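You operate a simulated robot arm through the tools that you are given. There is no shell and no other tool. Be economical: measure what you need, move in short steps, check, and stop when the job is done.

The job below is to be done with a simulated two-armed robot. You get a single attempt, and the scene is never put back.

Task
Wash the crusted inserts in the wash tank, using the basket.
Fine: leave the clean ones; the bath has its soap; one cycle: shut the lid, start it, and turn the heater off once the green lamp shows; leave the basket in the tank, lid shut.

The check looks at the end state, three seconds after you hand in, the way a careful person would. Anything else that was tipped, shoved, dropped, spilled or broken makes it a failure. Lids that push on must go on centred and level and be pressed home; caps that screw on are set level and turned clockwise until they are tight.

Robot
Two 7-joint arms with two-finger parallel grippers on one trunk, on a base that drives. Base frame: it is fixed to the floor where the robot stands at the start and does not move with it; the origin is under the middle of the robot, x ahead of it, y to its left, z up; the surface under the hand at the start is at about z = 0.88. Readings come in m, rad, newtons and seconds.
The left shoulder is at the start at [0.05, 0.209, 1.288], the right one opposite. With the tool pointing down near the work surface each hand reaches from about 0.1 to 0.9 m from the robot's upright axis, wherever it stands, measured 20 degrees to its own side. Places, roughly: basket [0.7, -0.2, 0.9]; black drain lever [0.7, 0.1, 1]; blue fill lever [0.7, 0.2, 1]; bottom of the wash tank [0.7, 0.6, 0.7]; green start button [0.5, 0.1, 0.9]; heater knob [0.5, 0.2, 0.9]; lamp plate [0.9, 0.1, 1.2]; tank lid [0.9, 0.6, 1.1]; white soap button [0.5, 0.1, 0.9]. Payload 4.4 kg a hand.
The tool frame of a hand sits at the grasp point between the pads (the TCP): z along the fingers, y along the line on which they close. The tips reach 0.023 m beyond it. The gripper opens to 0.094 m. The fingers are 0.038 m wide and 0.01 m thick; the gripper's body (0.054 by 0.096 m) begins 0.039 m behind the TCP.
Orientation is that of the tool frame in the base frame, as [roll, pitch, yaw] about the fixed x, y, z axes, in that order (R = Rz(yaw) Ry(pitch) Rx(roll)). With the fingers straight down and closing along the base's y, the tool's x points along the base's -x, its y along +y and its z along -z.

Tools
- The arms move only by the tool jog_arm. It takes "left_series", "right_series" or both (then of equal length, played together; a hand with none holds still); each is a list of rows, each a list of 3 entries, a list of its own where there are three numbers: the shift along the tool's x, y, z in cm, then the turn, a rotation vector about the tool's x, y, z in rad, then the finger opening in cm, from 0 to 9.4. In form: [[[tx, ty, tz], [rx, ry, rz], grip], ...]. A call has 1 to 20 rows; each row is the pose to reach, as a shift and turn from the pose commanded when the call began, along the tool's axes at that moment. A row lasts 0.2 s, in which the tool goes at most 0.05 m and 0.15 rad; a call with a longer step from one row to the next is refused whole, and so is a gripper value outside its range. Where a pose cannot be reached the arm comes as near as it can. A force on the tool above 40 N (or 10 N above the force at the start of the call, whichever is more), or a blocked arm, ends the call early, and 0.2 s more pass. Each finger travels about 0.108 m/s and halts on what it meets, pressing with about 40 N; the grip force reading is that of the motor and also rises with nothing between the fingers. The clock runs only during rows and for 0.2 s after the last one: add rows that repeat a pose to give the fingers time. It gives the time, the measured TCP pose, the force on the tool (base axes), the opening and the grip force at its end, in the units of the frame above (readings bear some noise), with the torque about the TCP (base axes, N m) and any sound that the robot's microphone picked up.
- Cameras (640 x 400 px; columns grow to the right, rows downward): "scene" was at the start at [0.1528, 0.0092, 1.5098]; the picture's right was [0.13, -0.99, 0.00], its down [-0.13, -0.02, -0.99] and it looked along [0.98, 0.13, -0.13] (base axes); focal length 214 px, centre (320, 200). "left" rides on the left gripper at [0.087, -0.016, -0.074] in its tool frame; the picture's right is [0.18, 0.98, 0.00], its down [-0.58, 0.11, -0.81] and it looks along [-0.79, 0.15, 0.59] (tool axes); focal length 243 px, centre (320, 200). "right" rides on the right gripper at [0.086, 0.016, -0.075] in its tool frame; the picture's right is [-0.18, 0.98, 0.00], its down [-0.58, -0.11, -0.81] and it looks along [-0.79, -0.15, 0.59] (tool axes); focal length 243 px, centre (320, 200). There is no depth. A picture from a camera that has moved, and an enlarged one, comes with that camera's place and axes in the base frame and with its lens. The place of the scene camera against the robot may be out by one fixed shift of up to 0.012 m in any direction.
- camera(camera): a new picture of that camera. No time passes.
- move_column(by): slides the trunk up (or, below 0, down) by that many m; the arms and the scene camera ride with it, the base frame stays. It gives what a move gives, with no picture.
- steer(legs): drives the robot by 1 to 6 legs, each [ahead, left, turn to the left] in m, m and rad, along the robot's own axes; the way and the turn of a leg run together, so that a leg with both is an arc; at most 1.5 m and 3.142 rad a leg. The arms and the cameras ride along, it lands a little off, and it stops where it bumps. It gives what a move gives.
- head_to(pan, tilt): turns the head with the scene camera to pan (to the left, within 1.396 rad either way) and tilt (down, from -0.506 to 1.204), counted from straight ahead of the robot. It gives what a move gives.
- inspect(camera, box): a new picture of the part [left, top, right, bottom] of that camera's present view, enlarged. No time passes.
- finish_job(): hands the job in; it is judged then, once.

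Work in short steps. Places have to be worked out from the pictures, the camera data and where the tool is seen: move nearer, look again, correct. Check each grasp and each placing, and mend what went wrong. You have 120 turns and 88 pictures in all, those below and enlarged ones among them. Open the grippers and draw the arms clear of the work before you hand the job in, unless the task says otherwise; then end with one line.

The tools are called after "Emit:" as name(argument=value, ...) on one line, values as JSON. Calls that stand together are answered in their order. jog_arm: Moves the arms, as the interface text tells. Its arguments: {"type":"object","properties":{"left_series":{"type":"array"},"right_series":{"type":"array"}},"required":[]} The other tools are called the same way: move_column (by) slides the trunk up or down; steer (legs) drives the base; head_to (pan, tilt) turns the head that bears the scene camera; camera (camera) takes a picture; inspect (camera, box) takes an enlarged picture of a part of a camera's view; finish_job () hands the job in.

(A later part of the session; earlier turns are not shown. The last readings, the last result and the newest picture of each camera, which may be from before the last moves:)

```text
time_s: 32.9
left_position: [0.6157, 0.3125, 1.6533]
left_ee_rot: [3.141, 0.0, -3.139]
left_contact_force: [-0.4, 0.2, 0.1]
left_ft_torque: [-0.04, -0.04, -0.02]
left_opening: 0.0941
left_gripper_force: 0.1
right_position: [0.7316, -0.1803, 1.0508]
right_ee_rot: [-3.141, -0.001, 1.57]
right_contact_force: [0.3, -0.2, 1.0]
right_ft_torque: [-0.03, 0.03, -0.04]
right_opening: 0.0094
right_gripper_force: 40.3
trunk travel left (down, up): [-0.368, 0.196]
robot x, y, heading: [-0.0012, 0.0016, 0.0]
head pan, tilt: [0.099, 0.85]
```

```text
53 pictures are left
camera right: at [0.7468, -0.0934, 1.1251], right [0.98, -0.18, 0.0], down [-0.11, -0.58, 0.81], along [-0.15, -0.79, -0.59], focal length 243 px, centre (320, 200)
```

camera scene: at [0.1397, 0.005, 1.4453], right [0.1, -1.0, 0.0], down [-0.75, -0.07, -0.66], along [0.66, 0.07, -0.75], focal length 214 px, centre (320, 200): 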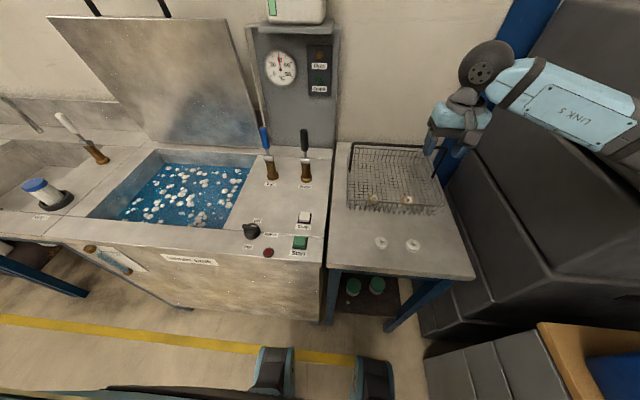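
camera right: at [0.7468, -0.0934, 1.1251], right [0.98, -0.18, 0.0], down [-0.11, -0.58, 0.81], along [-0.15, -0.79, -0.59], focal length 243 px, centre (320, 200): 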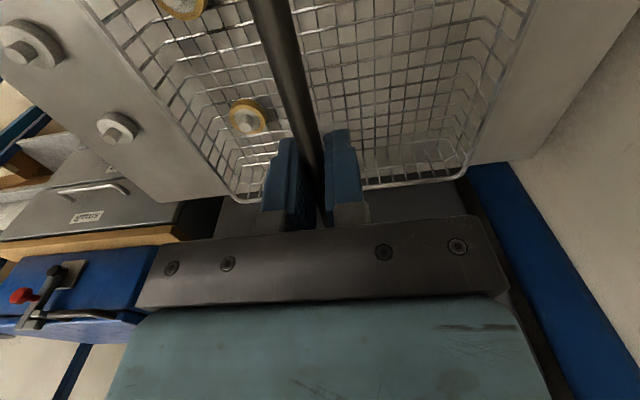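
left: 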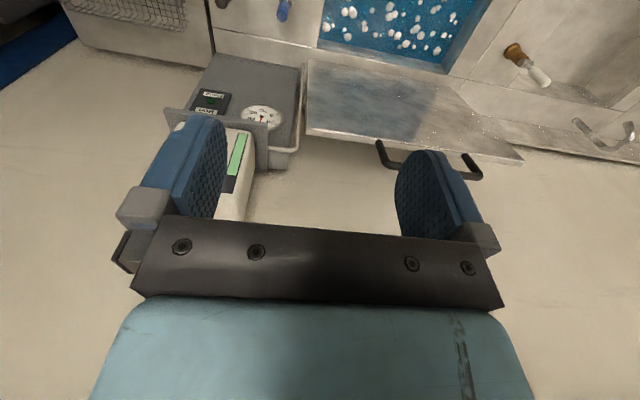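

Held at 9.4 mm. I lift 4 cm slowly and check how it hangs.

Emit:
jog_arm(right_series=[[[0, 0, -0.7], [0, 0, 0], 0.2], [[0, 0, -1.5], [0, 0, 0], 0.2], [[0, 0, -2.5], [0, 0, 0], 0.2], [[0, 0, -4], [0, 0, 0], 0.2], [[0, 0, -4], [0, 0, 0], 0.2]])

Emit:
inspect(camera="scene", box=[310, 90, 480, 230])

```text
time_s: 34.1
left_position: [0.6162, 0.3117, 1.6528]
left_ee_rot: [-3.141, 0.0, -3.14]
left_contact_force: [-0.4, 0.1, 1.4]
left_ft_torque: [0.02, -0.04, 0.02]
left_opening: 0.094
left_gripper_force: 0.0
right_position: [0.7331, -0.1799, 1.09]
right_ee_rot: [-3.139, 0.001, 1.572]
right_contact_force: [-0.6, 0.0, -4.9]
right_ft_torque: [0.01, -0.05, 0.01]
right_opening: 0.0092
right_gripper_force: 39.5
trunk travel left (down, up): [-0.368, 0.196]
robot x, y, heading: [-0.0037, -0.0004, 0.001]
head pan, tilt: [0.099, 0.85]
```

```text
2.86 times, centred on (395, 160) of scene
camera zoom: at [0.1397, 0.0045, 1.4453], right [0.1, -1.0, 0.0], down [-0.75, -0.07, -0.66], along [0.66, 0.07, -0.75], focal length 613 px, centre (106, 314)
```

zoom: 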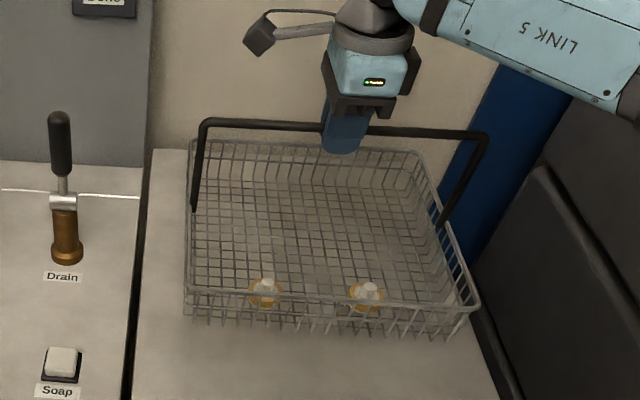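

Basket lifted level (≈5 N). I raise it to clear the levers and retract, and look left for the driving path.

Emit:
jog_arm(right_series=[[[0, 0, -4], [0, 0, 0], 0.2], [[0, 0, -8], [0, 0, 0], 0.2], [[0, 0, -12], [0, 0, 0], 0.2], [[0, 0, -16], [0, 0, 0], 0.2], [[0, -2, -19], [0, 0, 0], 0.2], [[0, -5, -22], [0, 0, 0], 0.2], [[0, -8, -22], [0, 0, 0], 0.2], [[0, -11, -22], [0, 0, 0], 0.2], [[0, -14, -22], [0, 0, 0], 0.2], [[0, -16, -22], [0, 0, 0], 0.2], [[0, -16, -22], [0, 0, 0], 0.2]])

Emit:
head_to(pan=1.0, tilt=0.7)

Emit:
camera(camera="scene")

```text
time_s: 36.5
left_position: [0.6161, 0.312, 1.6539]
left_ee_rot: [3.14, 0.0, -3.141]
left_contact_force: [0.6, 0.1, 0.6]
left_ft_torque: [0.0, 0.0, 0.02]
left_opening: 0.094
left_gripper_force: 0.0
right_position: [0.5722, -0.1793, 1.3122]
right_ee_rot: [3.14, 0.0, 1.57]
right_contact_force: [0.0, 0.6, -4.8]
right_ft_torque: [0.02, -0.05, 0.02]
right_opening: 0.0094
right_gripper_force: 39.9
trunk travel left (down, up): [-0.368, 0.196]
robot x, y, heading: [0.003, 0.0007, -0.0]
head pan, tilt: [0.099, 0.85]
```

```text
time_s: 37.7
left_position: [0.6169, 0.3114, 1.6538]
left_ee_rot: [3.14, 0.0, -3.14]
left_contact_force: [-0.6, -0.3, 0.3]
left_ft_torque: [0.03, 0.0, 0.02]
left_opening: 0.0939
left_gripper_force: 0.0
right_position: [0.5728, -0.1814, 1.3123]
right_ee_rot: [3.141, 0.001, 1.571]
right_contact_force: [-0.1, 0.3, -4.7]
right_ft_torque: [0.04, -0.06, -0.03]
right_opening: 0.0093
right_gripper_force: 39.6
trunk travel left (down, up): [-0.368, 0.196]
robot x, y, heading: [-0.0021, 0.0033, 0.0]
head pan, tilt: [1.0, 0.7]
```

```text
51 pictures are left
camera scene: at [0.1076, 0.0683, 1.4576], right [0.84, -0.54, 0.0], down [-0.35, -0.54, -0.76], along [0.41, 0.64, -0.64], focal length 214 px, centre (320, 200)
```

scene: 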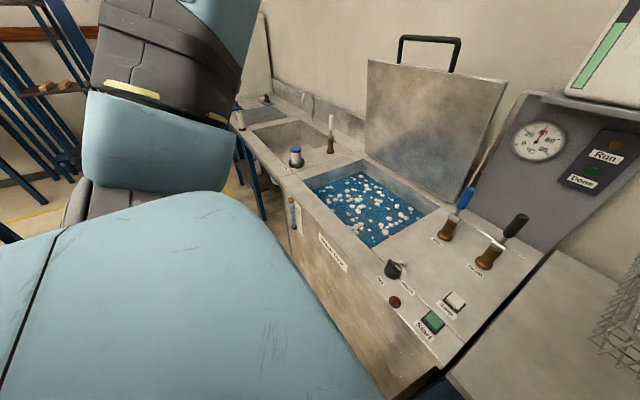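

Path to the left looks clear. Drive left 0.4 m first.

Emit:
steer(legs=[[0, 0.4, 0]])

Emit:
camera(camera="scene")

```text
time_s: 41.7
left_position: [0.6181, 0.706, 1.6539]
left_ee_rot: [-3.141, 0.0, -3.14]
left_contact_force: [-0.5, 0.1, -0.2]
left_ft_torque: [0.01, 0.0, 0.0]
left_opening: 0.0941
left_gripper_force: 0.1
right_position: [0.5727, 0.2148, 1.3129]
right_ee_rot: [-3.141, 0.0, 1.569]
right_contact_force: [-0.1, 0.1, -4.5]
right_ft_torque: [-0.01, -0.04, 0.02]
right_opening: 0.0092
right_gripper_force: 40.0
trunk travel left (down, up): [-0.368, 0.196]
robot x, y, heading: [0.001, 0.3963, -0.004]
head pan, tilt: [1.0, 0.7]
```

```text
50 pictures are left
camera scene: at [0.1078, 0.4637, 1.4577], right [0.84, -0.54, 0.0], down [-0.35, -0.54, -0.77], along [0.41, 0.64, -0.64], focal length 214 px, centre (320, 200)
```

scene: 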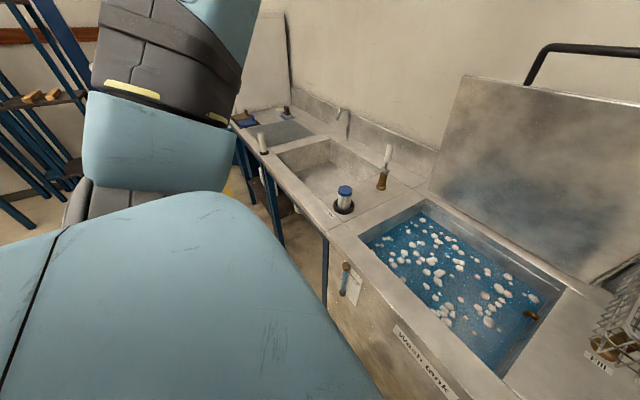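

Good so far. Drive the remaining 0.37 m and turn the head to look at the tank.

Emit:
steer(legs=[[0, 0.37, 0]])

Emit:
head_to(pan=-0.1, tilt=0.8)

Emit:
camera(camera="scene")

Emit:
camera(camera="right")

```text
time_s: 45.4
left_position: [0.6159, 1.0658, 1.6539]
left_ee_rot: [3.141, -0.001, -3.138]
left_contact_force: [0.2, -0.1, 0.5]
left_ft_torque: [0.03, 0.01, -0.03]
left_opening: 0.094
left_gripper_force: 0.1
right_position: [0.5727, 0.5755, 1.3136]
right_ee_rot: [-3.14, -0.001, 1.572]
right_contact_force: [0.6, 0.3, -5.4]
right_ft_torque: [0.01, -0.03, 0.02]
right_opening: 0.0092
right_gripper_force: 39.8
trunk travel left (down, up): [-0.368, 0.196]
robot x, y, heading: [-0.0002, 0.7542, 0.005]
head pan, tilt: [1.0, 0.7]
```

```text
time_s: 46.7
left_position: [0.6166, 1.0667, 1.6533]
left_ee_rot: [-3.14, -0.001, -3.138]
left_contact_force: [0.5, -0.9, -0.3]
left_ft_torque: [0.0, 0.02, 0.0]
left_opening: 0.0941
left_gripper_force: 0.1
right_position: [0.5733, 0.5746, 1.3133]
right_ee_rot: [3.14, -0.002, 1.572]
right_contact_force: [0.5, 0.9, -5.8]
right_ft_torque: [0.0, -0.03, 0.01]
right_opening: 0.0091
right_gripper_force: 40.0
trunk travel left (down, up): [-0.368, 0.196]
robot x, y, heading: [-0.0001, 0.7512, 0.004]
head pan, tilt: [-0.099, 0.799]
```

```text
49 pictures are left
camera scene: at [0.1419, 0.743, 1.4494], right [-0.1, -1.0, 0.0], down [-0.71, 0.07, -0.7], along [0.69, -0.07, -0.72], focal length 214 px, centre (320, 200)
```

scene: 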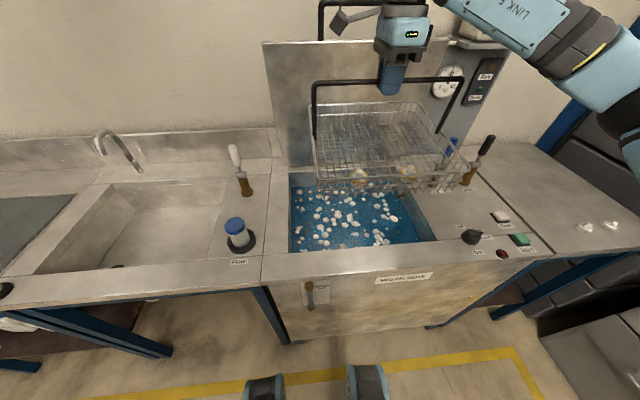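

```text
48 pictures are left
camera right: at [0.5883, 0.6614, 1.3867], right [0.98, -0.18, 0.0], down [-0.11, -0.58, 0.81], along [-0.15, -0.79, -0.59], focal length 243 px, centre (320, 200)
```

right: 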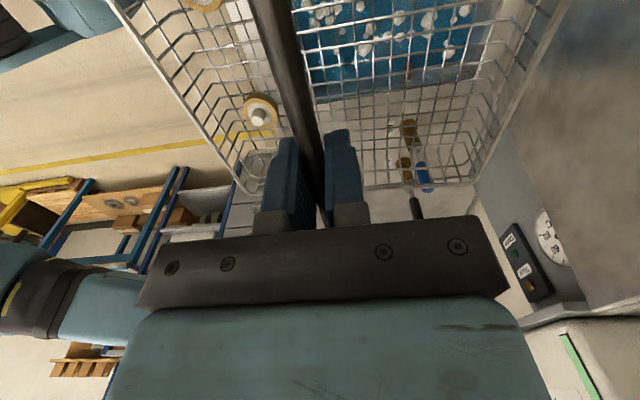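

Hand y 0.575 is centred on the opening (x 0.48–0.86, y 0.35–0.80). I move forward to x=0.67 and lower 25 cm, then look.

Emit:
jog_arm(right_series=[[[0, 3.5, 0], [0, 0, 0], 0.2], [[0, 7, 0], [0, 0, 0], 0.2], [[0, 9.7, 0], [0, 0, 0], 0.2], [[0, 9.7, 4], [0, 0, 0], 0.2], [[0, 9.7, 8], [0, 0, 0], 0.2], [[0, 9.7, 12], [0, 0, 0], 0.2], [[0, 9.7, 16], [0, 0, 0], 0.2], [[0, 9.7, 20], [0, 0, 0], 0.2], [[0, 9.7, 23], [0, 0, 0], 0.2], [[0, 9.7, 25], [0, 0, 0], 0.2], [[0, 9.7, 25], [0, 0, 0], 0.2]])

Emit:
camera(camera="scene")

Emit:
camera(camera="right")

```text
time_s: 49.1
left_position: [0.6155, 1.0661, 1.653]
left_ee_rot: [-3.141, -0.001, -3.137]
left_contact_force: [0.0, 0.2, -0.1]
left_ft_torque: [0.04, 0.0, 0.0]
left_opening: 0.0939
left_gripper_force: 0.0
right_position: [0.6715, 0.577, 1.0614]
right_ee_rot: [3.14, 0.001, 1.573]
right_contact_force: [0.5, -0.3, -4.2]
right_ft_torque: [-0.01, 0.02, 0.0]
right_opening: 0.0095
right_gripper_force: 40.3
trunk travel left (down, up): [-0.368, 0.196]
robot x, y, heading: [0.0023, 0.7492, 0.006]
head pan, tilt: [-0.099, 0.799]
```

```text
47 pictures are left
camera scene: at [0.1418, 0.7431, 1.4494], right [-0.1, -1.0, 0.0], down [-0.71, 0.07, -0.7], along [0.69, -0.07, -0.72], focal length 214 px, centre (320, 200)
```

scene: 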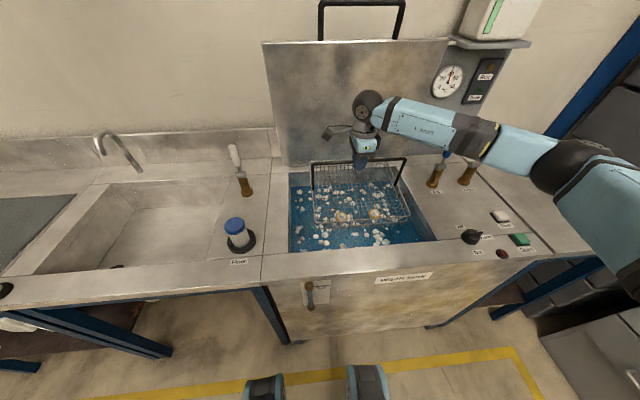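

```text
46 pictures are left
camera right: at [0.6864, 0.6625, 1.1348], right [0.98, -0.18, 0.0], down [-0.11, -0.58, 0.81], along [-0.15, -0.79, -0.59], focal length 243 px, centre (320, 200)
```

right: 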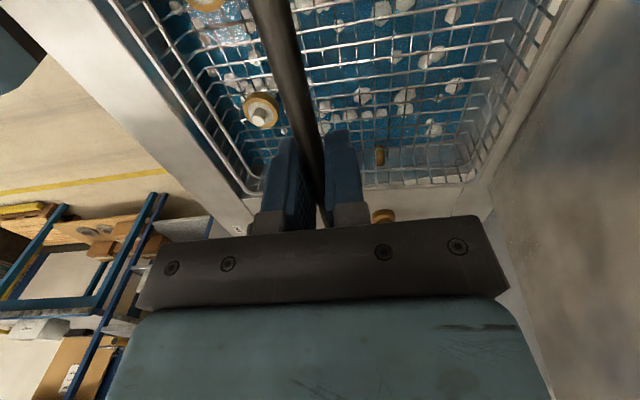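

The forearm passes near the levers. To keep it higher, I raise the trunk by 0.19 m and then lower the hand back with the arm, checking clearance.

Emit:
move_column(by=0.19)

Emit:
jog_arm(right_series=[[[0, 0, 4], [0, 0, 0], 0.2], [[0, 0, 8], [0, 0, 0], 0.2], [[0, 0, 12], [0, 0, 0], 0.2], [[0, 0, 16], [0, 0, 0], 0.2], [[0, 0, 19], [0, 0, 0], 0.2], [[0, 0, 22], [0, 0, 0], 0.2], [[0, 0, 22], [0, 0, 0], 0.2]])

Emit:
camera(camera="scene")

```text
time_s: 51.2
left_position: [0.6162, 1.0661, 1.8439]
left_ee_rot: [3.141, 0.0, -3.138]
left_contact_force: [0.0, -0.3, 0.3]
left_ft_torque: [-0.04, 0.05, -0.02]
left_opening: 0.094
left_gripper_force: 0.1
right_position: [0.6723, 0.5761, 1.2506]
right_ee_rot: [-3.14, 0.001, 1.574]
right_contact_force: [-0.1, 0.3, -4.5]
right_ft_torque: [0.01, -0.01, -0.02]
right_opening: 0.0093
right_gripper_force: 39.9
trunk travel left (down, up): [-0.558, 0.006]
robot x, y, heading: [-0.0023, 0.7556, 0.001]
head pan, tilt: [-0.099, 0.799]
```

```text
time_s: 52.8
left_position: [0.6163, 1.0658, 1.8434]
left_ee_rot: [3.141, 0.002, -3.139]
left_contact_force: [-0.1, 0.3, 1.1]
left_ft_torque: [0.02, 0.0, 0.02]
left_opening: 0.094
left_gripper_force: 0.1
right_position: [0.6701, 0.5779, 1.031]
right_ee_rot: [3.141, 0.001, 1.571]
right_contact_force: [0.6, 0.3, -4.6]
right_ft_torque: [-0.02, 0.0, 0.0]
right_opening: 0.0093
right_gripper_force: 39.7
trunk travel left (down, up): [-0.558, 0.006]
robot x, y, heading: [-0.0042, 0.7555, 0.001]
head pan, tilt: [-0.099, 0.799]
```

```text
45 pictures are left
camera scene: at [0.142, 0.743, 1.6394], right [-0.1, -1.0, 0.0], down [-0.71, 0.07, -0.7], along [0.69, -0.07, -0.72], focal length 214 px, centre (320, 200)
```

scene: 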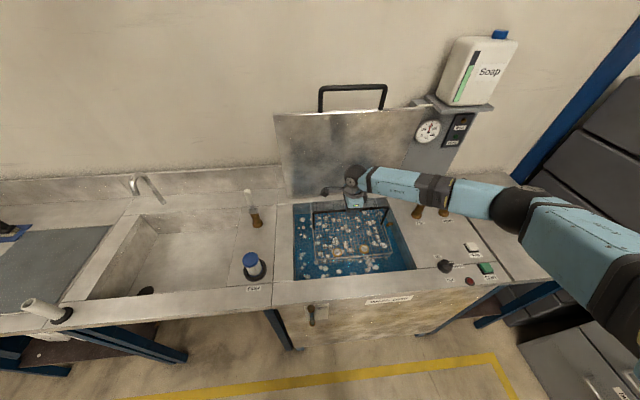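

Triangulating the elbow puts the forearm about (0.43,0.26,1.27)→(0.67,0.58,1.18), clear of levers at x≈0.7. I lower the basket further 12 cm.

Emit:
jog_arm(right_series=[[[0, 0, 3], [0, 0, 0], 0.2], [[0, 0, 6], [0, 0, 0], 0.2], [[0, 0, 9], [0, 0, 0], 0.2], [[0, 0, 12], [0, 0, 0], 0.2], [[0, 0, 12], [0, 0, 0], 0.2]])

Emit:
camera(camera="scene")

Emit:
camera(camera="right")

```text
time_s: 54.0
left_position: [0.6158, 1.066, 1.844]
left_ee_rot: [3.14, 0.001, -3.138]
left_contact_force: [0.0, 0.4, -0.1]
left_ft_torque: [-0.01, 0.02, 0.0]
left_opening: 0.0942
left_gripper_force: 0.1
right_position: [0.6707, 0.5748, 0.912]
right_ee_rot: [-3.14, -0.001, 1.572]
right_contact_force: [0.0, 0.8, -4.2]
right_ft_torque: [0.02, 0.01, 0.0]
right_opening: 0.0094
right_gripper_force: 39.9
trunk travel left (down, up): [-0.558, 0.006]
robot x, y, heading: [0.0004, 0.7519, 0.008]
head pan, tilt: [-0.099, 0.799]
```

```text
44 pictures are left
camera scene: at [0.1419, 0.7428, 1.6394], right [-0.1, -1.0, 0.0], down [-0.71, 0.07, -0.7], along [0.69, -0.07, -0.72], focal length 214 px, centre (320, 200)
```

scene: 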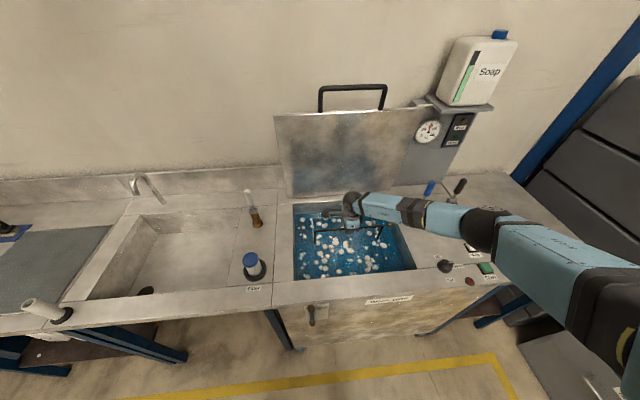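

```text
43 pictures are left
camera right: at [0.6859, 0.6612, 0.9863], right [0.98, -0.18, 0.0], down [-0.11, -0.58, 0.81], along [-0.15, -0.79, -0.59], focal length 243 px, centre (320, 200)
```

right: 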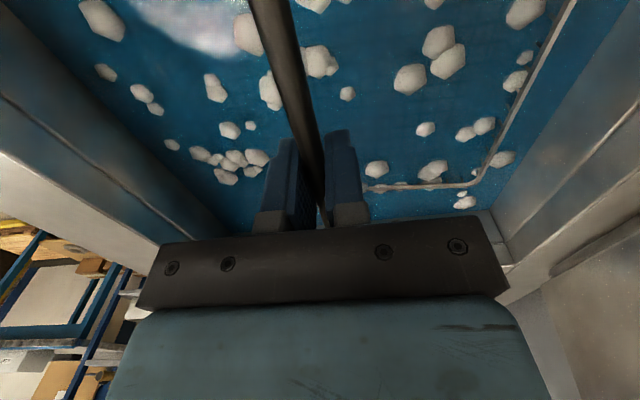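

Elbow at z≈1.15, well above the knob. Basket is entering the water; lower the final ~4.5 cm watching for contact.

Emit:
jog_arm(right_series=[[[0, 0, 1.5], [0, 0, 0], 0.2], [[0, 0, 3], [0, 0, 0], 0.2], [[0, 0, 3.8], [0, 0, 0], 0.2], [[0, 0, 3.8], [0, 0, 0], 0.2]])

```text
time_s: 55.0
left_position: [0.616, 1.0661, 1.8437]
left_ee_rot: [3.14, -0.002, -3.137]
left_contact_force: [-0.4, 0.4, -0.4]
left_ft_torque: [0.01, 0.01, -0.02]
left_opening: 0.0938
left_gripper_force: 0.1
right_position: [0.6699, 0.5759, 0.8736]
right_ee_rot: [-3.139, 0.0, 1.572]
right_contact_force: [-0.3, -0.9, -5.2]
right_ft_torque: [0.02, 0.0, 0.02]
right_opening: 0.0095
right_gripper_force: 39.8
trunk travel left (down, up): [-0.558, 0.006]
robot x, y, heading: [-0.0021, 0.7514, 0.002]
head pan, tilt: [-0.099, 0.799]
```

Not yet on the bottom; continue down in 0.4 cm steps.

Emit:
jog_arm(right_series=[[[0, 0, 0.4], [0, 0, 0], 0.2], [[0, 0, 0.8], [0, 0, 0], 0.2], [[0, 0, 0.8], [0, 0, 0], 0.2]])

```text
time_s: 55.8
left_position: [0.615, 1.0669, 1.8436]
left_ee_rot: [3.141, 0.0, -3.138]
left_contact_force: [0.2, -1.5, 0.1]
left_ft_torque: [0.03, -0.01, -0.01]
left_opening: 0.094
left_gripper_force: 0.1
right_position: [0.6703, 0.5735, 0.8666]
right_ee_rot: [-3.141, -0.001, 1.572]
right_contact_force: [-0.1, 0.1, -4.6]
right_ft_torque: [0.0, -0.04, -0.02]
right_opening: 0.0093
right_gripper_force: 39.6
trunk travel left (down, up): [-0.558, 0.006]
robot x, y, heading: [-0.0027, 0.7519, 0.004]
head pan, tilt: [-0.099, 0.799]
```

Emit:
jog_arm(right_series=[[[0, 0, 0.4], [0, 0, 0], 0.2], [[0, 0, 0.8], [0, 0, 0], 0.2], [[0, 0, 1.2], [0, 0, 0], 0.2], [[0, 0, 1.2], [0, 0, 0], 0.2]])

```text
time_s: 56.8
left_position: [0.6168, 1.0668, 1.8431]
left_ee_rot: [3.141, -0.002, -3.139]
left_contact_force: [-0.6, 0.6, 0.3]
left_ft_torque: [-0.01, -0.02, 0.02]
left_opening: 0.094
left_gripper_force: 0.1
right_position: [0.6711, 0.5738, 0.853]
right_ee_rot: [3.141, 0.0, 1.573]
right_contact_force: [-0.6, 0.0, -4.1]
right_ft_torque: [-0.17, 0.05, 0.04]
right_opening: 0.0095
right_gripper_force: 40.2
trunk travel left (down, up): [-0.558, 0.006]
robot x, y, heading: [-0.0017, 0.7523, 0.002]
head pan, tilt: [-0.099, 0.799]
```

A first hint of torque; I continue in small steps until the weight comes off.

Emit:
jog_arm(right_series=[[[0, 0, 0.3], [0, 0, 0], 0.2], [[0, 0, 0.6], [0, 0, 0], 0.2], [[0, 0, 0.6], [0, 0, 0], 0.2]])

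Emit:
camera(camera="right")

```text
time_s: 57.6
left_position: [0.6152, 1.0663, 1.843]
left_ee_rot: [3.14, 0.001, -3.138]
left_contact_force: [0.2, -0.2, 0.0]
left_ft_torque: [-0.01, 0.01, -0.01]
left_opening: 0.0944
left_gripper_force: 0.0
right_position: [0.6697, 0.5741, 0.8465]
right_ee_rot: [-3.14, 0.0, 1.572]
right_contact_force: [0.3, 0.4, -4.3]
right_ft_torque: [0.17, 0.01, -0.09]
right_opening: 0.0092
right_gripper_force: 40.3
trunk travel left (down, up): [-0.558, 0.006]
robot x, y, heading: [0.001, 0.7543, 0.005]
head pan, tilt: [-0.099, 0.799]
```

```text
42 pictures are left
camera right: at [0.6855, 0.661, 0.9211], right [0.98, -0.18, 0.0], down [-0.11, -0.58, 0.81], along [-0.15, -0.79, -0.59], focal length 243 px, centre (320, 200)
```

right: 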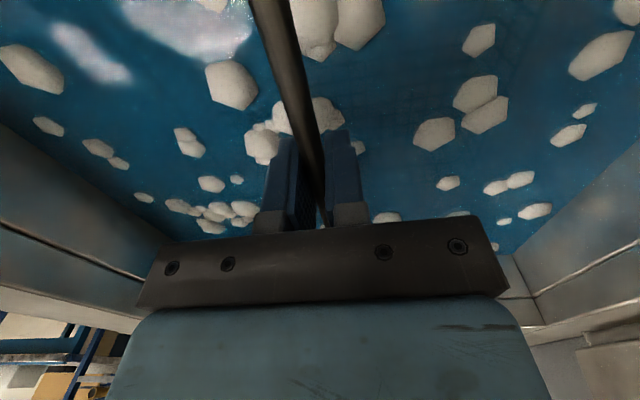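

Foam pieces touch the fingers only; basket not yet down. Continue 1.5 cm.

Emit:
jog_arm(right_series=[[[0, 0, 0.5], [0, 0, 0], 0.2], [[0, 0, 1.0], [0, 0, 0], 0.2], [[0, 0, 1.5], [0, 0, 0], 0.2], [[0, 0, 1.5], [0, 0, 0], 0.2]])

```text
time_s: 58.6
left_position: [0.6117, 1.0682, 1.8443]
left_ee_rot: [-3.141, 0.003, -3.139]
left_contact_force: [0.9, 0.2, -0.1]
left_ft_torque: [0.01, 0.03, -0.01]
left_opening: 0.0939
left_gripper_force: 0.1
right_position: [0.6704, 0.5764, 0.8357]
right_ee_rot: [3.135, -0.001, 1.573]
right_contact_force: [5.6, -2.1, 31.3]
right_ft_torque: [0.09, 0.01, -0.07]
right_opening: 0.0099
right_gripper_force: 39.6
trunk travel left (down, up): [-0.558, 0.006]
robot x, y, heading: [0.001, 0.7542, 0.003]
head pan, tilt: [-0.099, 0.799]
```

Basket is on the bottom (31 N). I ease off 0.3 cm, open, and rise straight up.

Emit:
jog_arm(right_series=[[[0, 0, -0.3], [0, 0, 0], 0.2], [[0, 0, -0.3], [0, 0, 0], 2], [[0, 0, -0.3], [0, 0, 0], 4], [[0, 0, -0.3], [0, 0, 0], 4], [[0, 0, -3], [0, 0, 0], 4], [[0, 0, -7], [0, 0, 0], 4], [[0, 0, -11], [0, 0, 0], 4], [[0, 0, -15], [0, 0, 0], 4], [[0, 0, -19], [0, 0, 0], 4], [[0, 0, -23], [0, 0, 0], 4], [[0, 0, -27], [0, 0, 0], 4], [[0, 0, -31], [0, 0, 0], 4], [[0, 0, -31], [0, 0, 0], 4]])

Emit:
camera(camera="right")

Emit:
camera(camera="scene")

```text
time_s: 61.4
left_position: [0.6155, 1.0674, 1.8433]
left_ee_rot: [-3.141, 0.0, -3.138]
left_contact_force: [0.9, 0.5, -0.5]
left_ft_torque: [0.0, -0.04, -0.01]
left_opening: 0.0941
left_gripper_force: 0.1
right_position: [0.6691, 0.5764, 1.1429]
right_ee_rot: [-3.141, 0.001, 1.572]
right_contact_force: [0.2, -0.2, 0.1]
right_ft_torque: [0.02, -0.01, -0.03]
right_opening: 0.0402
right_gripper_force: 0.0
trunk travel left (down, up): [-0.558, 0.006]
robot x, y, heading: [0.0004, 0.7523, 0.004]
head pan, tilt: [-0.099, 0.799]
```

```text
41 pictures are left
camera right: at [0.685, 0.6618, 1.217], right [0.98, -0.18, 0.0], down [-0.11, -0.58, 0.81], along [-0.15, -0.79, -0.59], focal length 243 px, centre (320, 200)
```

right: 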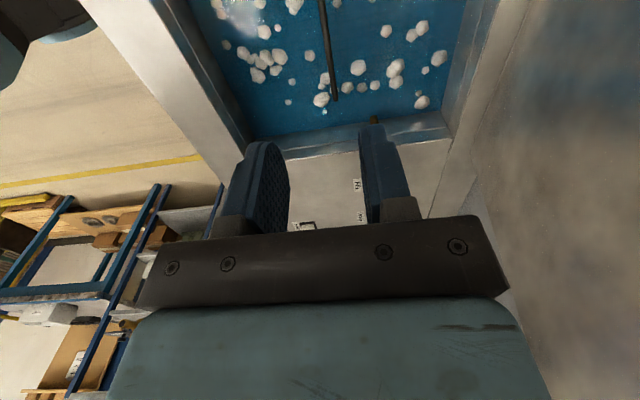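

```text
40 pictures are left
camera scene: at [0.1416, 0.7432, 1.6394], right [-0.1, -1.0, 0.0], down [-0.71, 0.07, -0.7], along [0.69, -0.07, -0.72], focal length 214 px, centre (320, 200)
```

scene: 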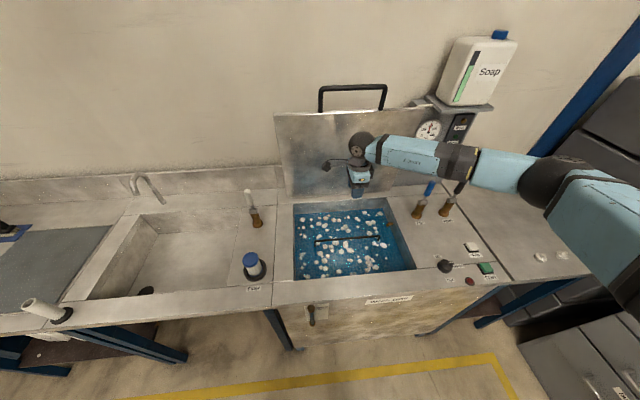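

Basket sits level in the tank, its handle at the water surface. Triangulating the lid: handle bar ≈ (0.827, 0.47–0.68, 1.414), hinge near (0.89, 0.89). I raise the right hand above the handle and look.

Emit:
jog_arm(right_series=[[[0, -0.5, -4.5], [0, 0, 0], 6], [[0, -1, -9], [0, 0, 0], 6], [[0, -1, -13.5], [0, 0, 0], 6], [[0, -1, -18], [0, 0, 0], 6], [[0, -1, -22.5], [0, 0, 0], 6], [[0, -1, -27], [0, 0, 0], 6], [[0, -1, -31.5], [0, 0, 0], 6], [[0, -1, -36], [0, 0, 0], 6], [[0, 1, -38], [0, 0, 0], 6], [[0, 5, -38], [0, 0, 0], 6], [[0, 9, -38], [0, 0, 0], 6], [[0, 9, -38], [0, 0, 0], 6]])

Emit:
camera(camera="right")

Emit:
head_to(pan=-0.1, tilt=0.45)

Emit:
camera(camera="scene")

```text
time_s: 64.0
left_position: [0.6128, 1.066, 1.8442]
left_ee_rot: [3.141, 0.001, -3.137]
left_contact_force: [-0.1, 0.6, 0.0]
left_ft_torque: [0.02, -0.01, 0.0]
left_opening: 0.0942
left_gripper_force: 0.0
right_position: [0.7598, 0.575, 1.5231]
right_ee_rot: [3.141, 0.0, 1.573]
right_contact_force: [0.3, -0.5, -0.1]
right_ft_torque: [0.02, -0.02, 0.03]
right_opening: 0.06
right_gripper_force: 0.0
trunk travel left (down, up): [-0.558, 0.006]
robot x, y, heading: [0.0036, 0.7524, -0.0]
head pan, tilt: [-0.099, 0.799]
```

```text
39 pictures are left
camera right: at [0.7751, 0.6616, 1.5963], right [0.98, -0.18, 0.0], down [-0.11, -0.58, 0.81], along [-0.15, -0.79, -0.59], focal length 243 px, centre (320, 200)
```

right: 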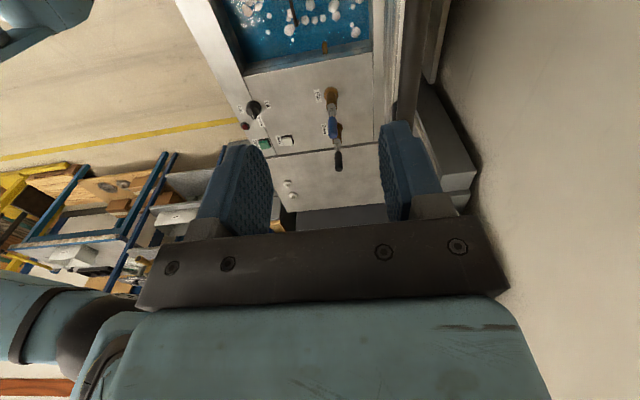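

```text
time_s: 64.8
left_position: [0.6154, 1.0658, 1.8431]
left_ee_rot: [3.141, -0.001, -3.136]
left_contact_force: [-0.1, 0.0, -0.1]
left_ft_torque: [-0.01, 0.0, -0.01]
left_opening: 0.0939
left_gripper_force: 0.0
right_position: [0.7603, 0.5748, 1.5218]
right_ee_rot: [3.14, 0.001, 1.572]
right_contact_force: [-0.2, -0.4, 0.5]
right_ft_torque: [0.0, -0.01, -0.02]
right_opening: 0.0598
right_gripper_force: 0.0
trunk travel left (down, up): [-0.558, 0.006]
robot x, y, heading: [-0.0017, 0.7506, -0.003]
head pan, tilt: [-0.099, 0.45]
```

```text
38 pictures are left
camera scene: at [0.1524, 0.7417, 1.6698], right [-0.1, -1.0, 0.0], down [-0.43, 0.04, -0.9], along [0.9, -0.09, -0.44], focal length 214 px, centre (320, 200)
```

scene: 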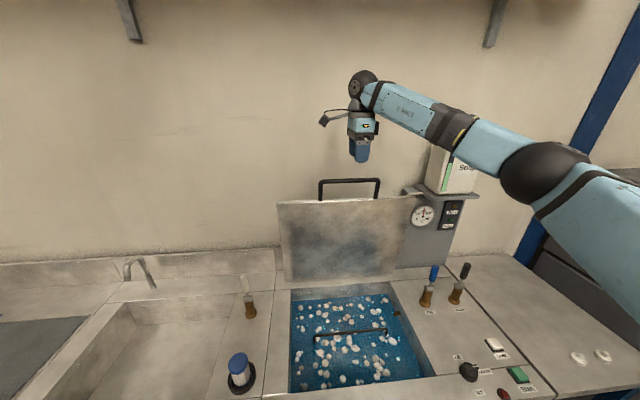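

I zoom into the right camera where the lid edge and handle appear.

Emit:
inspect(camera="right", box=[340, 0, 500, 120])

```text
3.33 times, centred on (420, 60) of right
camera zoom: at [0.7758, 0.6618, 1.5956], right [0.98, -0.18, 0.0], down [-0.11, -0.58, 0.81], along [-0.15, -0.79, -0.59], focal length 809 px, centre (-13, 667)
```

zoom: 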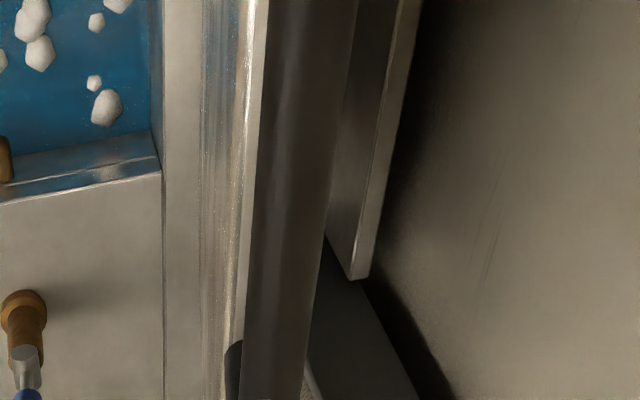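

Bar confirmed at x≈0.824, z≈1.414. I move over it and descend 8 cm, then look.

Emit:
jog_arm(right_series=[[[0, 3.5, 0], [0, 0, 0], 6], [[0, 6.4, 0], [0, 0, 0], 6], [[0, 6.4, 3], [0, 0, 0], 6], [[0, 6.4, 6], [0, 0, 0], 6], [[0, 6.4, 8], [0, 0, 0], 6], [[0, 6.4, 8], [0, 0, 0], 6]])

Emit:
camera(camera="right")

Emit:
inspect(camera="scene", box=[280, 100, 420, 220])

```text
time_s: 66.2
left_position: [0.6138, 1.0678, 1.8428]
left_ee_rot: [3.141, 0.002, -3.139]
left_contact_force: [-0.4, 0.0, 0.9]
left_ft_torque: [0.01, -0.02, 0.02]
left_opening: 0.0939
left_gripper_force: 0.0
right_position: [0.8267, 0.5756, 1.4422]
right_ee_rot: [-3.141, 0.0, 1.575]
right_contact_force: [-0.6, -0.1, 0.3]
right_ft_torque: [0.01, 0.02, -0.02]
right_opening: 0.0603
right_gripper_force: 0.1
trunk travel left (down, up): [-0.558, 0.006]
robot x, y, heading: [0.0019, 0.7524, 0.003]
head pan, tilt: [-0.099, 0.45]
```

```text
36 pictures are left
camera right: at [0.8419, 0.6623, 1.5163], right [0.98, -0.18, 0.0], down [-0.11, -0.58, 0.81], along [-0.15, -0.79, -0.59], focal length 243 px, centre (320, 200)
```

right: 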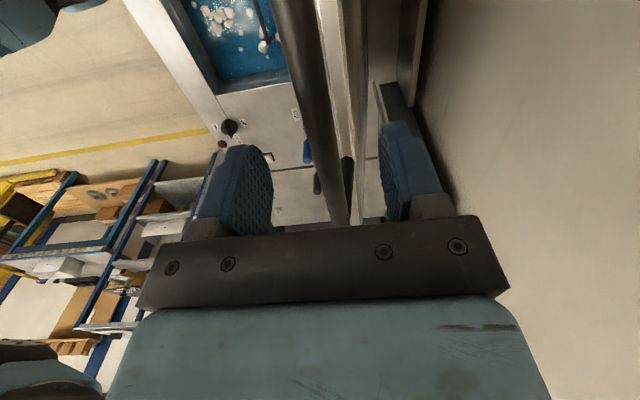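

```text
3.33 times, centred on (350, 160) of scene
camera zoom: at [0.152, 0.7423, 1.67], right [-0.1, -1.0, 0.0], down [-0.43, 0.04, -0.9], along [0.9, -0.09, -0.43], focal length 715 px, centre (220, 333)
```

zoom: 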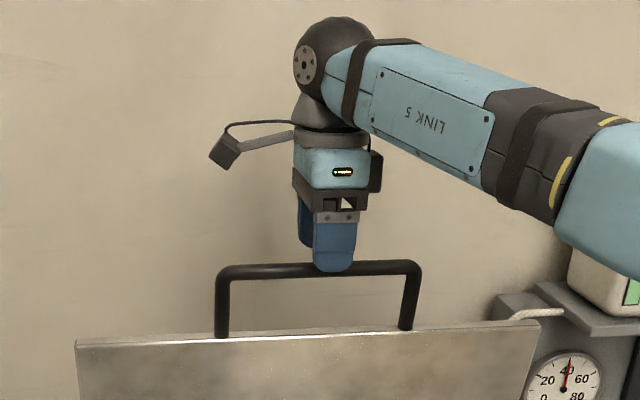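

The bar lies between the fingers. Descend 2.8 cm and close on it.

Emit:
jog_arm(right_series=[[[0, 0, 1.5], [0, 0, 0], 6], [[0, 0, 2.8], [0, 0, 0], 6], [[0, 0, 2.8], [0, 0, 0], 4], [[0, 0, 2.8], [0, 0, 0], 2.5], [[0, 0, 2.8], [0, 0, 0], 1.2], [[0, 0, 2.8], [0, 0, 0], 0.2], [[0, 0, 2.8], [0, 0, 0], 0.2]])

Emit:
camera(camera="right")

```text
time_s: 67.8
left_position: [0.6151, 1.067, 1.8442]
left_ee_rot: [3.141, 0.0, -3.138]
left_contact_force: [0.6, -1.0, -0.3]
left_ft_torque: [0.01, 0.02, -0.01]
left_opening: 0.094
left_gripper_force: 0.1
right_position: [0.8265, 0.575, 1.4133]
right_ee_rot: [3.14, 0.0, 1.573]
right_contact_force: [-0.6, -1.4, -2.1]
right_ft_torque: [-0.2, 0.0, -0.28]
right_opening: 0.0157
right_gripper_force: 44.6
trunk travel left (down, up): [-0.558, 0.006]
robot x, y, heading: [-0.0, 0.7525, -0.002]
head pan, tilt: [-0.099, 0.45]
```

```text
34 pictures are left
camera right: at [0.8409, 0.6616, 1.4874], right [0.98, -0.18, 0.0], down [-0.11, -0.58, 0.81], along [-0.15, -0.79, -0.59], focal length 243 px, centre (320, 200)
```

right: 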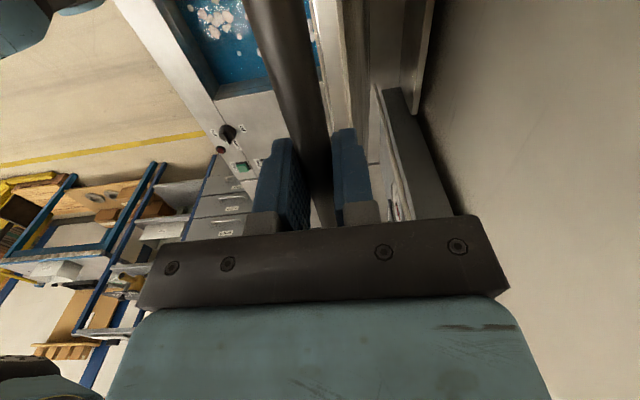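

Gripped (15.7 mm). I pull the lid through the first 10° of its arc and read the forces.

Emit:
jog_arm(right_series=[[[0, -1.1, 0.1], [0, 0, 0], 0.2], [[0, -2.2, 0.25], [0, 0, 0], 0.2], [[0, -3.3, 0.5], [0, 0, 0], 0.2], [[0, -4.45, 0.74], [0, 0, 0], 0.2], [[0, -6.7, 1.27], [0, 0, 0], 0.2], [[0, -8.9, 1.88], [0, 0, 0], 0.2], [[0, -8.9, 1.88], [0, 0, 0], 0.2]])

Emit:
camera(camera="scene")

```text
time_s: 69.5
left_position: [0.6191, 1.0664, 1.8417]
left_ee_rot: [-3.141, -0.002, -3.138]
left_contact_force: [0.6, -0.1, -0.3]
left_ft_torque: [0.01, 0.01, 0.0]
left_opening: 0.0939
left_gripper_force: 0.0
right_position: [0.7374, 0.5755, 1.3945]
right_ee_rot: [-3.139, 0.001, 1.575]
right_contact_force: [2.4, 5.2, -14.4]
right_ft_torque: [1.1, 0.06, -0.26]
right_opening: 0.0156
right_gripper_force: 45.1
trunk travel left (down, up): [-0.558, 0.006]
robot x, y, heading: [0.0035, 0.7532, 0.007]
head pan, tilt: [-0.099, 0.45]
```

```text
33 pictures are left
camera scene: at [0.1557, 0.7424, 1.6694], right [-0.1, -1.0, 0.0], down [-0.44, 0.04, -0.9], along [0.9, -0.09, -0.44], focal length 214 px, centre (320, 200)
```

scene: 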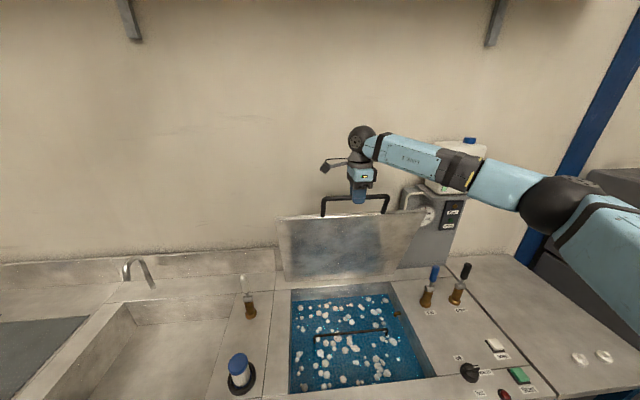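

The lid follows; force is 14 N downward, meaning it wants a slightly lower path (hinge a bit farther back). I continue with a corrected arc.

Emit:
jog_arm(right_series=[[[0, -2.2, 1.1], [0, 0, 0], 0.2], [[0, -4.4, 2.0], [0, 0, 0], 0.2], [[0, -6.5, 3.0], [0, 0, 0], 0.2], [[0, -8.6, 4.1], [0, 0, 0], 0.2], [[0, -10.6, 5.3], [0, 0, 0], 0.2], [[0, -12.5, 6.6], [0, 0, 0], 0.2], [[0, -12.5, 6.6], [0, 0, 0], 0.2]])

```text
time_s: 71.0
left_position: [0.6121, 1.0635, 1.8443]
left_ee_rot: [3.138, 0.002, -3.139]
left_contact_force: [0.0, 0.1, 0.9]
left_ft_torque: [-0.01, -0.02, -0.02]
left_opening: 0.094
left_gripper_force: 0.0
right_position: [0.6072, 0.5735, 1.3295]
right_ee_rot: [3.14, 0.0, 1.574]
right_contact_force: [-6.4, -8.3, 6.2]
right_ft_torque: [-0.2, 0.2, 0.46]
right_opening: 0.016
right_gripper_force: 45.1
trunk travel left (down, up): [-0.558, 0.006]
robot x, y, heading: [-0.0016, 0.7515, -0.0]
head pan, tilt: [-0.099, 0.45]
```

Now a slight outward push: a hinge at (0.90,0.89), radius 0.529 fits all points. I continue from 56° to 33°.

Emit:
jog_arm(right_series=[[[0, -1.65, 1.1], [0, 0, 0], 0.2], [[0, -3.3, 2.26], [0, 0, 0], 0.2], [[0, -4.7, 3.4], [0, 0, 0], 0.2], [[0, -6.1, 4.64], [0, 0, 0], 0.2], [[0, -7.45, 5.9], [0, 0, 0], 0.2], [[0, -8.8, 7.2], [0, 0, 0], 0.2], [[0, -10.0, 8.55], [0, 0, 0], 0.2], [[0, -11.25, 9.95], [0, 0, 0], 0.2], [[0, -12.4, 11.4], [0, 0, 0], 0.2], [[0, -13.5, 12.86], [0, 0, 0], 0.2], [[0, -15.1, 15.1], [0, 0, 0], 0.2], [[0, -15.1, 15.1], [0, 0, 0], 0.2]])

Emit:
camera(camera="scene")

```text
time_s: 73.7
left_position: [0.6158, 1.0684, 1.8424]
left_ee_rot: [-3.141, 0.0, -3.138]
left_contact_force: [0.1, 0.0, 0.5]
left_ft_torque: [0.01, -0.02, 0.0]
left_opening: 0.0939
left_gripper_force: 0.1
right_position: [0.4599, 0.5757, 1.1773]
right_ee_rot: [-3.139, 0.0, 1.571]
right_contact_force: [6.2, 3.9, -5.4]
right_ft_torque: [0.16, -0.05, 0.75]
right_opening: 0.0157
right_gripper_force: 44.8
trunk travel left (down, up): [-0.558, 0.006]
robot x, y, heading: [0.0002, 0.7555, 0.005]
head pan, tilt: [-0.099, 0.45]
```

```text
32 pictures are left
camera scene: at [0.1544, 0.7428, 1.6696], right [-0.1, -1.0, 0.0], down [-0.43, 0.04, -0.9], along [0.9, -0.09, -0.44], focal length 214 px, centre (320, 200)
```

scene: 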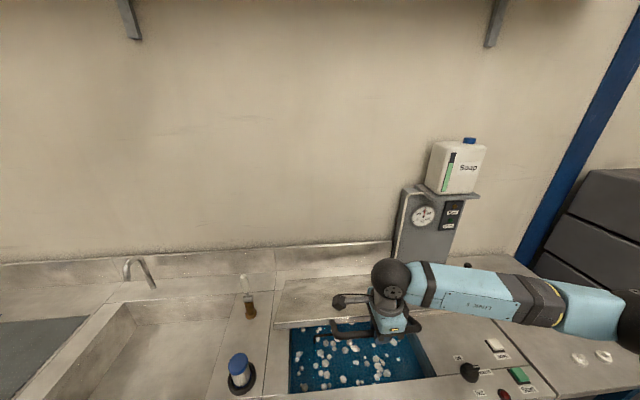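

Close to closing. I continue from 32° to about 9°, slowly, and check.

Emit:
jog_arm(right_series=[[[0, -0.9, 1.7], [0, 0, 0], 0.2], [[0, -1.8, 3.4], [0, 0, 0], 0.2], [[0, -2.6, 5.0], [0, 0, 0], 0.2], [[0, -3.4, 6.6], [0, 0, 0], 0.2], [[0, -4.1, 8.3], [0, 0, 0], 0.2], [[0, -4.8, 10], [0, 0, 0], 0.2], [[0, -5.4, 11.7], [0, 0, 0], 0.2], [[0, -5.9, 13.4], [0, 0, 0], 0.2], [[0, -6.4, 15.2], [0, 0, 0], 0.2], [[0, -6.75, 16.9], [0, 0, 0], 0.2], [[0, -7.05, 18.3], [0, 0, 0], 0.2], [[0, -7.25, 19.6], [0, 0, 0], 0.2], [[0, -7.25, 19.6], [0, 0, 0], 0.2]])

Emit:
head_to(pan=-0.1, tilt=0.85)

Emit:
camera(camera="scene")

```text
time_s: 76.5
left_position: [0.6137, 1.0673, 1.8443]
left_ee_rot: [3.141, 0.001, -3.138]
left_contact_force: [-0.1, -0.5, 0.5]
left_ft_torque: [0.0, -0.02, 0.02]
left_opening: 0.0941
left_gripper_force: 0.1
right_position: [0.3882, 0.5751, 0.9815]
right_ee_rot: [-3.141, -0.001, 1.575]
right_contact_force: [-7.1, 2.4, 0.6]
right_ft_torque: [0.5, 0.01, 0.69]
right_opening: 0.0155
right_gripper_force: 45.3
trunk travel left (down, up): [-0.558, 0.006]
robot x, y, heading: [0.0026, 0.7561, 0.005]
head pan, tilt: [-0.099, 0.45]
```

```text
time_s: 77.3
left_position: [0.6129, 1.0675, 1.8444]
left_ee_rot: [3.14, 0.001, -3.137]
left_contact_force: [0.0, 0.5, 0.4]
left_ft_torque: [-0.02, 0.03, 0.0]
left_opening: 0.0942
left_gripper_force: 0.1
right_position: [0.3877, 0.575, 0.9823]
right_ee_rot: [-3.141, 0.001, 1.573]
right_contact_force: [-10.8, 4.4, -0.8]
right_ft_torque: [0.91, 0.25, 0.85]
right_opening: 0.0157
right_gripper_force: 45.5
trunk travel left (down, up): [-0.558, 0.006]
robot x, y, heading: [-0.0024, 0.7515, 0.005]
head pan, tilt: [-0.099, 0.85]
```

```text
31 pictures are left
camera scene: at [0.1374, 0.7438, 1.6356], right [-0.1, -1.0, 0.0], down [-0.75, 0.07, -0.66], along [0.66, -0.06, -0.75], focal length 214 px, centre (320, 200)
```

scene: 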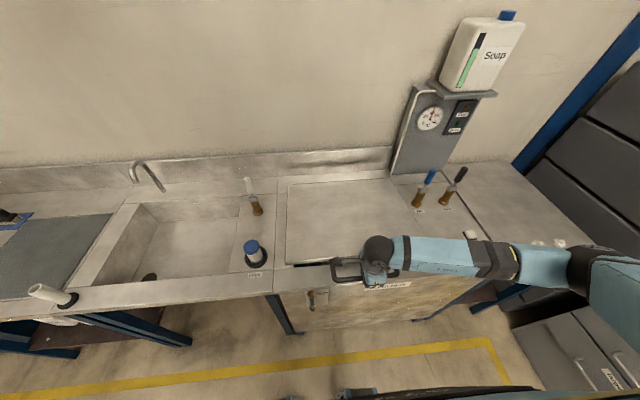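

The lid is nearly closed. I lower the last few centimetres until it rests.

Emit:
jog_arm(right_series=[[[0, -0.3, 1.3], [0, 0, 0], 0.2], [[0, -0.5, 2.6], [0, 0, 0], 0.2], [[0, -0.6, 3.8], [0, 0, 0], 0.2], [[0, -0.65, 4.8], [0, 0, 0], 0.2], [[0, -0.65, 5.6], [0, 0, 0], 0.2], [[0, -0.65, 5.6], [0, 0, 0], 0.2]])

```text
time_s: 78.7
left_position: [0.6151, 1.068, 1.8439]
left_ee_rot: [-3.14, 0.001, -3.137]
left_contact_force: [0.1, -0.3, 0.0]
left_ft_torque: [-0.02, 0.05, 0.0]
left_opening: 0.0941
left_gripper_force: 0.0
right_position: [0.3821, 0.5737, 0.927]
right_ee_rot: [3.141, 0.0, 1.572]
right_contact_force: [0.5, 12.8, -0.8]
right_ft_torque: [0.33, -0.06, 0.73]
right_opening: 0.0157
right_gripper_force: 44.8
trunk travel left (down, up): [-0.558, 0.006]
robot x, y, heading: [0.0004, 0.7544, 0.006]
head pan, tilt: [-0.099, 0.85]
```

No vertical reaction yet; lower further in small steps.

Emit:
jog_arm(right_series=[[[0, -0.05, 0.5], [0, 0, 0], 0.2], [[0, -0.05, 1.0], [0, 0, 0], 0.2], [[0, -0.05, 1.5], [0, 0, 0], 0.2], [[0, -0.05, 2.0], [0, 0, 0], 0.2], [[0, -0.05, 2.0], [0, 0, 0], 0.2]])

Emit:
camera(camera="scene")

Emit:
camera(camera="right")

```text
time_s: 79.9
left_position: [0.6155, 1.0674, 1.8433]
left_ee_rot: [3.141, 0.0, -3.138]
left_contact_force: [-0.7, -0.3, -0.1]
left_ft_torque: [0.01, 0.0, -0.01]
left_opening: 0.0937
left_gripper_force: 0.1
right_position: [0.3811, 0.5753, 0.9063]
right_ee_rot: [-3.141, 0.002, 1.572]
right_contact_force: [5.5, 4.8, -0.5]
right_ft_torque: [-0.64, -0.12, 1.1]
right_opening: 0.0158
right_gripper_force: 44.9
trunk travel left (down, up): [-0.558, 0.006]
robot x, y, heading: [0.0023, 0.752, 0.004]
head pan, tilt: [-0.099, 0.85]
```

```text
30 pictures are left
camera scene: at [0.1396, 0.744, 1.6353], right [-0.1, -1.0, 0.0], down [-0.75, 0.07, -0.66], along [0.66, -0.06, -0.75], focal length 214 px, centre (320, 200)
```

scene: 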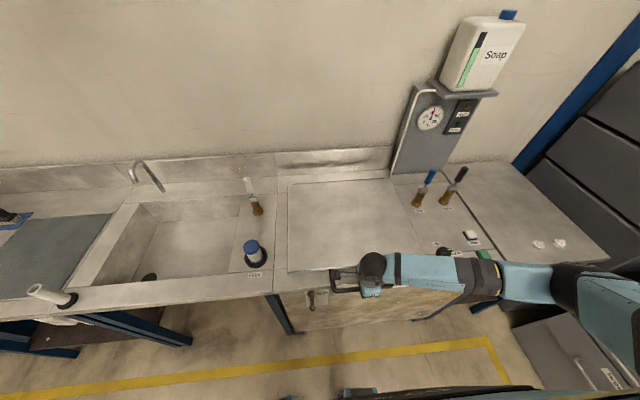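

```text
29 pictures are left
camera right: at [0.3962, 0.6615, 0.9806], right [0.98, -0.18, 0.0], down [-0.11, -0.58, 0.81], along [-0.15, -0.79, -0.59], focal length 243 px, centre (320, 200)
```

right: 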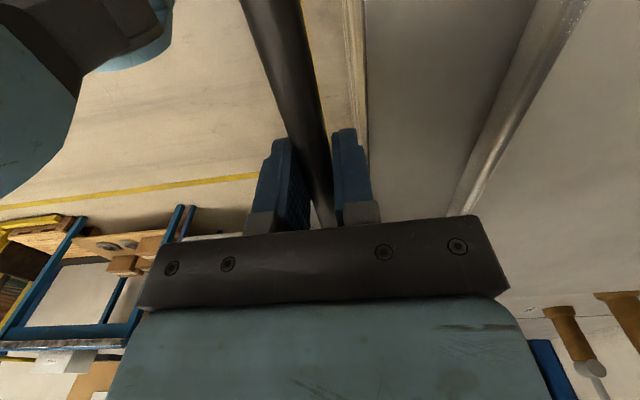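

Nearly flat, but no reaction yet; lower more until contact.

Emit:
jog_arm(right_series=[[[0, 0, 0.4], [0, 0, 0], 0.2], [[0, 0, 0.8], [0, 0, 0], 0.2], [[0, 0, 1.2], [0, 0, 0], 0.2], [[0, 0, 1.6], [0, 0, 0], 0.2], [[0, 0, 1.6], [0, 0, 0], 0.2]])

```text
time_s: 80.8
left_position: [0.6123, 1.0665, 1.844]
left_ee_rot: [-3.141, 0.003, -3.136]
left_contact_force: [0.6, 0.2, 0.1]
left_ft_torque: [0.0, -0.03, -0.01]
left_opening: 0.0937
left_gripper_force: 0.1
right_position: [0.3804, 0.5754, 0.8976]
right_ee_rot: [3.137, 0.001, 1.574]
right_contact_force: [-10.8, -7.0, 28.3]
right_ft_torque: [-0.61, 0.16, 1.04]
right_opening: 0.0158
right_gripper_force: 45.2
trunk travel left (down, up): [-0.558, 0.006]
robot x, y, heading: [0.0013, 0.751, 0.002]
head pan, tilt: [-0.099, 0.85]
stopped in row 4 (right hand): the force on the tool passed its limit at 48 N (the readings are from after the stop); the commanded pose is now the measured one
```

The lid has seated. I open to 4 cm and lift the hand away.

Emit:
jog_arm(right_series=[[[0, 0, 0], [0, 0, 0], 2.5], [[0, 0, 0], [0, 0, 0], 4], [[0, 0, 0], [0, 0, 0], 4], [[0, 0, -3], [0, 0, 0], 4], [[0, 0, -7], [0, 0, 0], 4], [[0, 0, -11], [0, 0, 0], 4], [[0, 0, -15], [0, 0, 0], 4], [[0, 0, -19], [0, 0, 0], 4], [[0, 0, -23], [0, 0, 0], 4], [[0, 0, -23], [0, 0, 0], 4]])

Emit:
camera(camera="scene")

```text
time_s: 83.0
left_position: [0.6157, 1.0665, 1.8438]
left_ee_rot: [3.141, 0.0, -3.137]
left_contact_force: [1.0, 0.0, 0.6]
left_ft_torque: [0.0, -0.02, -0.01]
left_opening: 0.0941
left_gripper_force: 0.0
right_position: [0.3778, 0.5758, 1.1256]
right_ee_rot: [3.137, -0.001, 1.572]
right_contact_force: [-0.8, 0.6, -0.4]
right_ft_torque: [0.01, -0.03, -0.01]
right_opening: 0.04
right_gripper_force: 0.0
trunk travel left (down, up): [-0.558, 0.006]
robot x, y, heading: [0.0003, 0.7555, 0.008]
head pan, tilt: [-0.099, 0.85]
```

```text
28 pictures are left
camera scene: at [0.1389, 0.7429, 1.6354], right [-0.1, -1.0, 0.0], down [-0.75, 0.07, -0.66], along [0.66, -0.06, -0.75], focal length 214 px, centre (320, 200)
```

scene: 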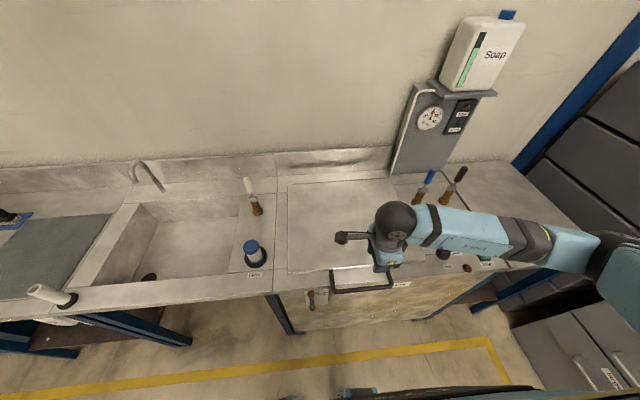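

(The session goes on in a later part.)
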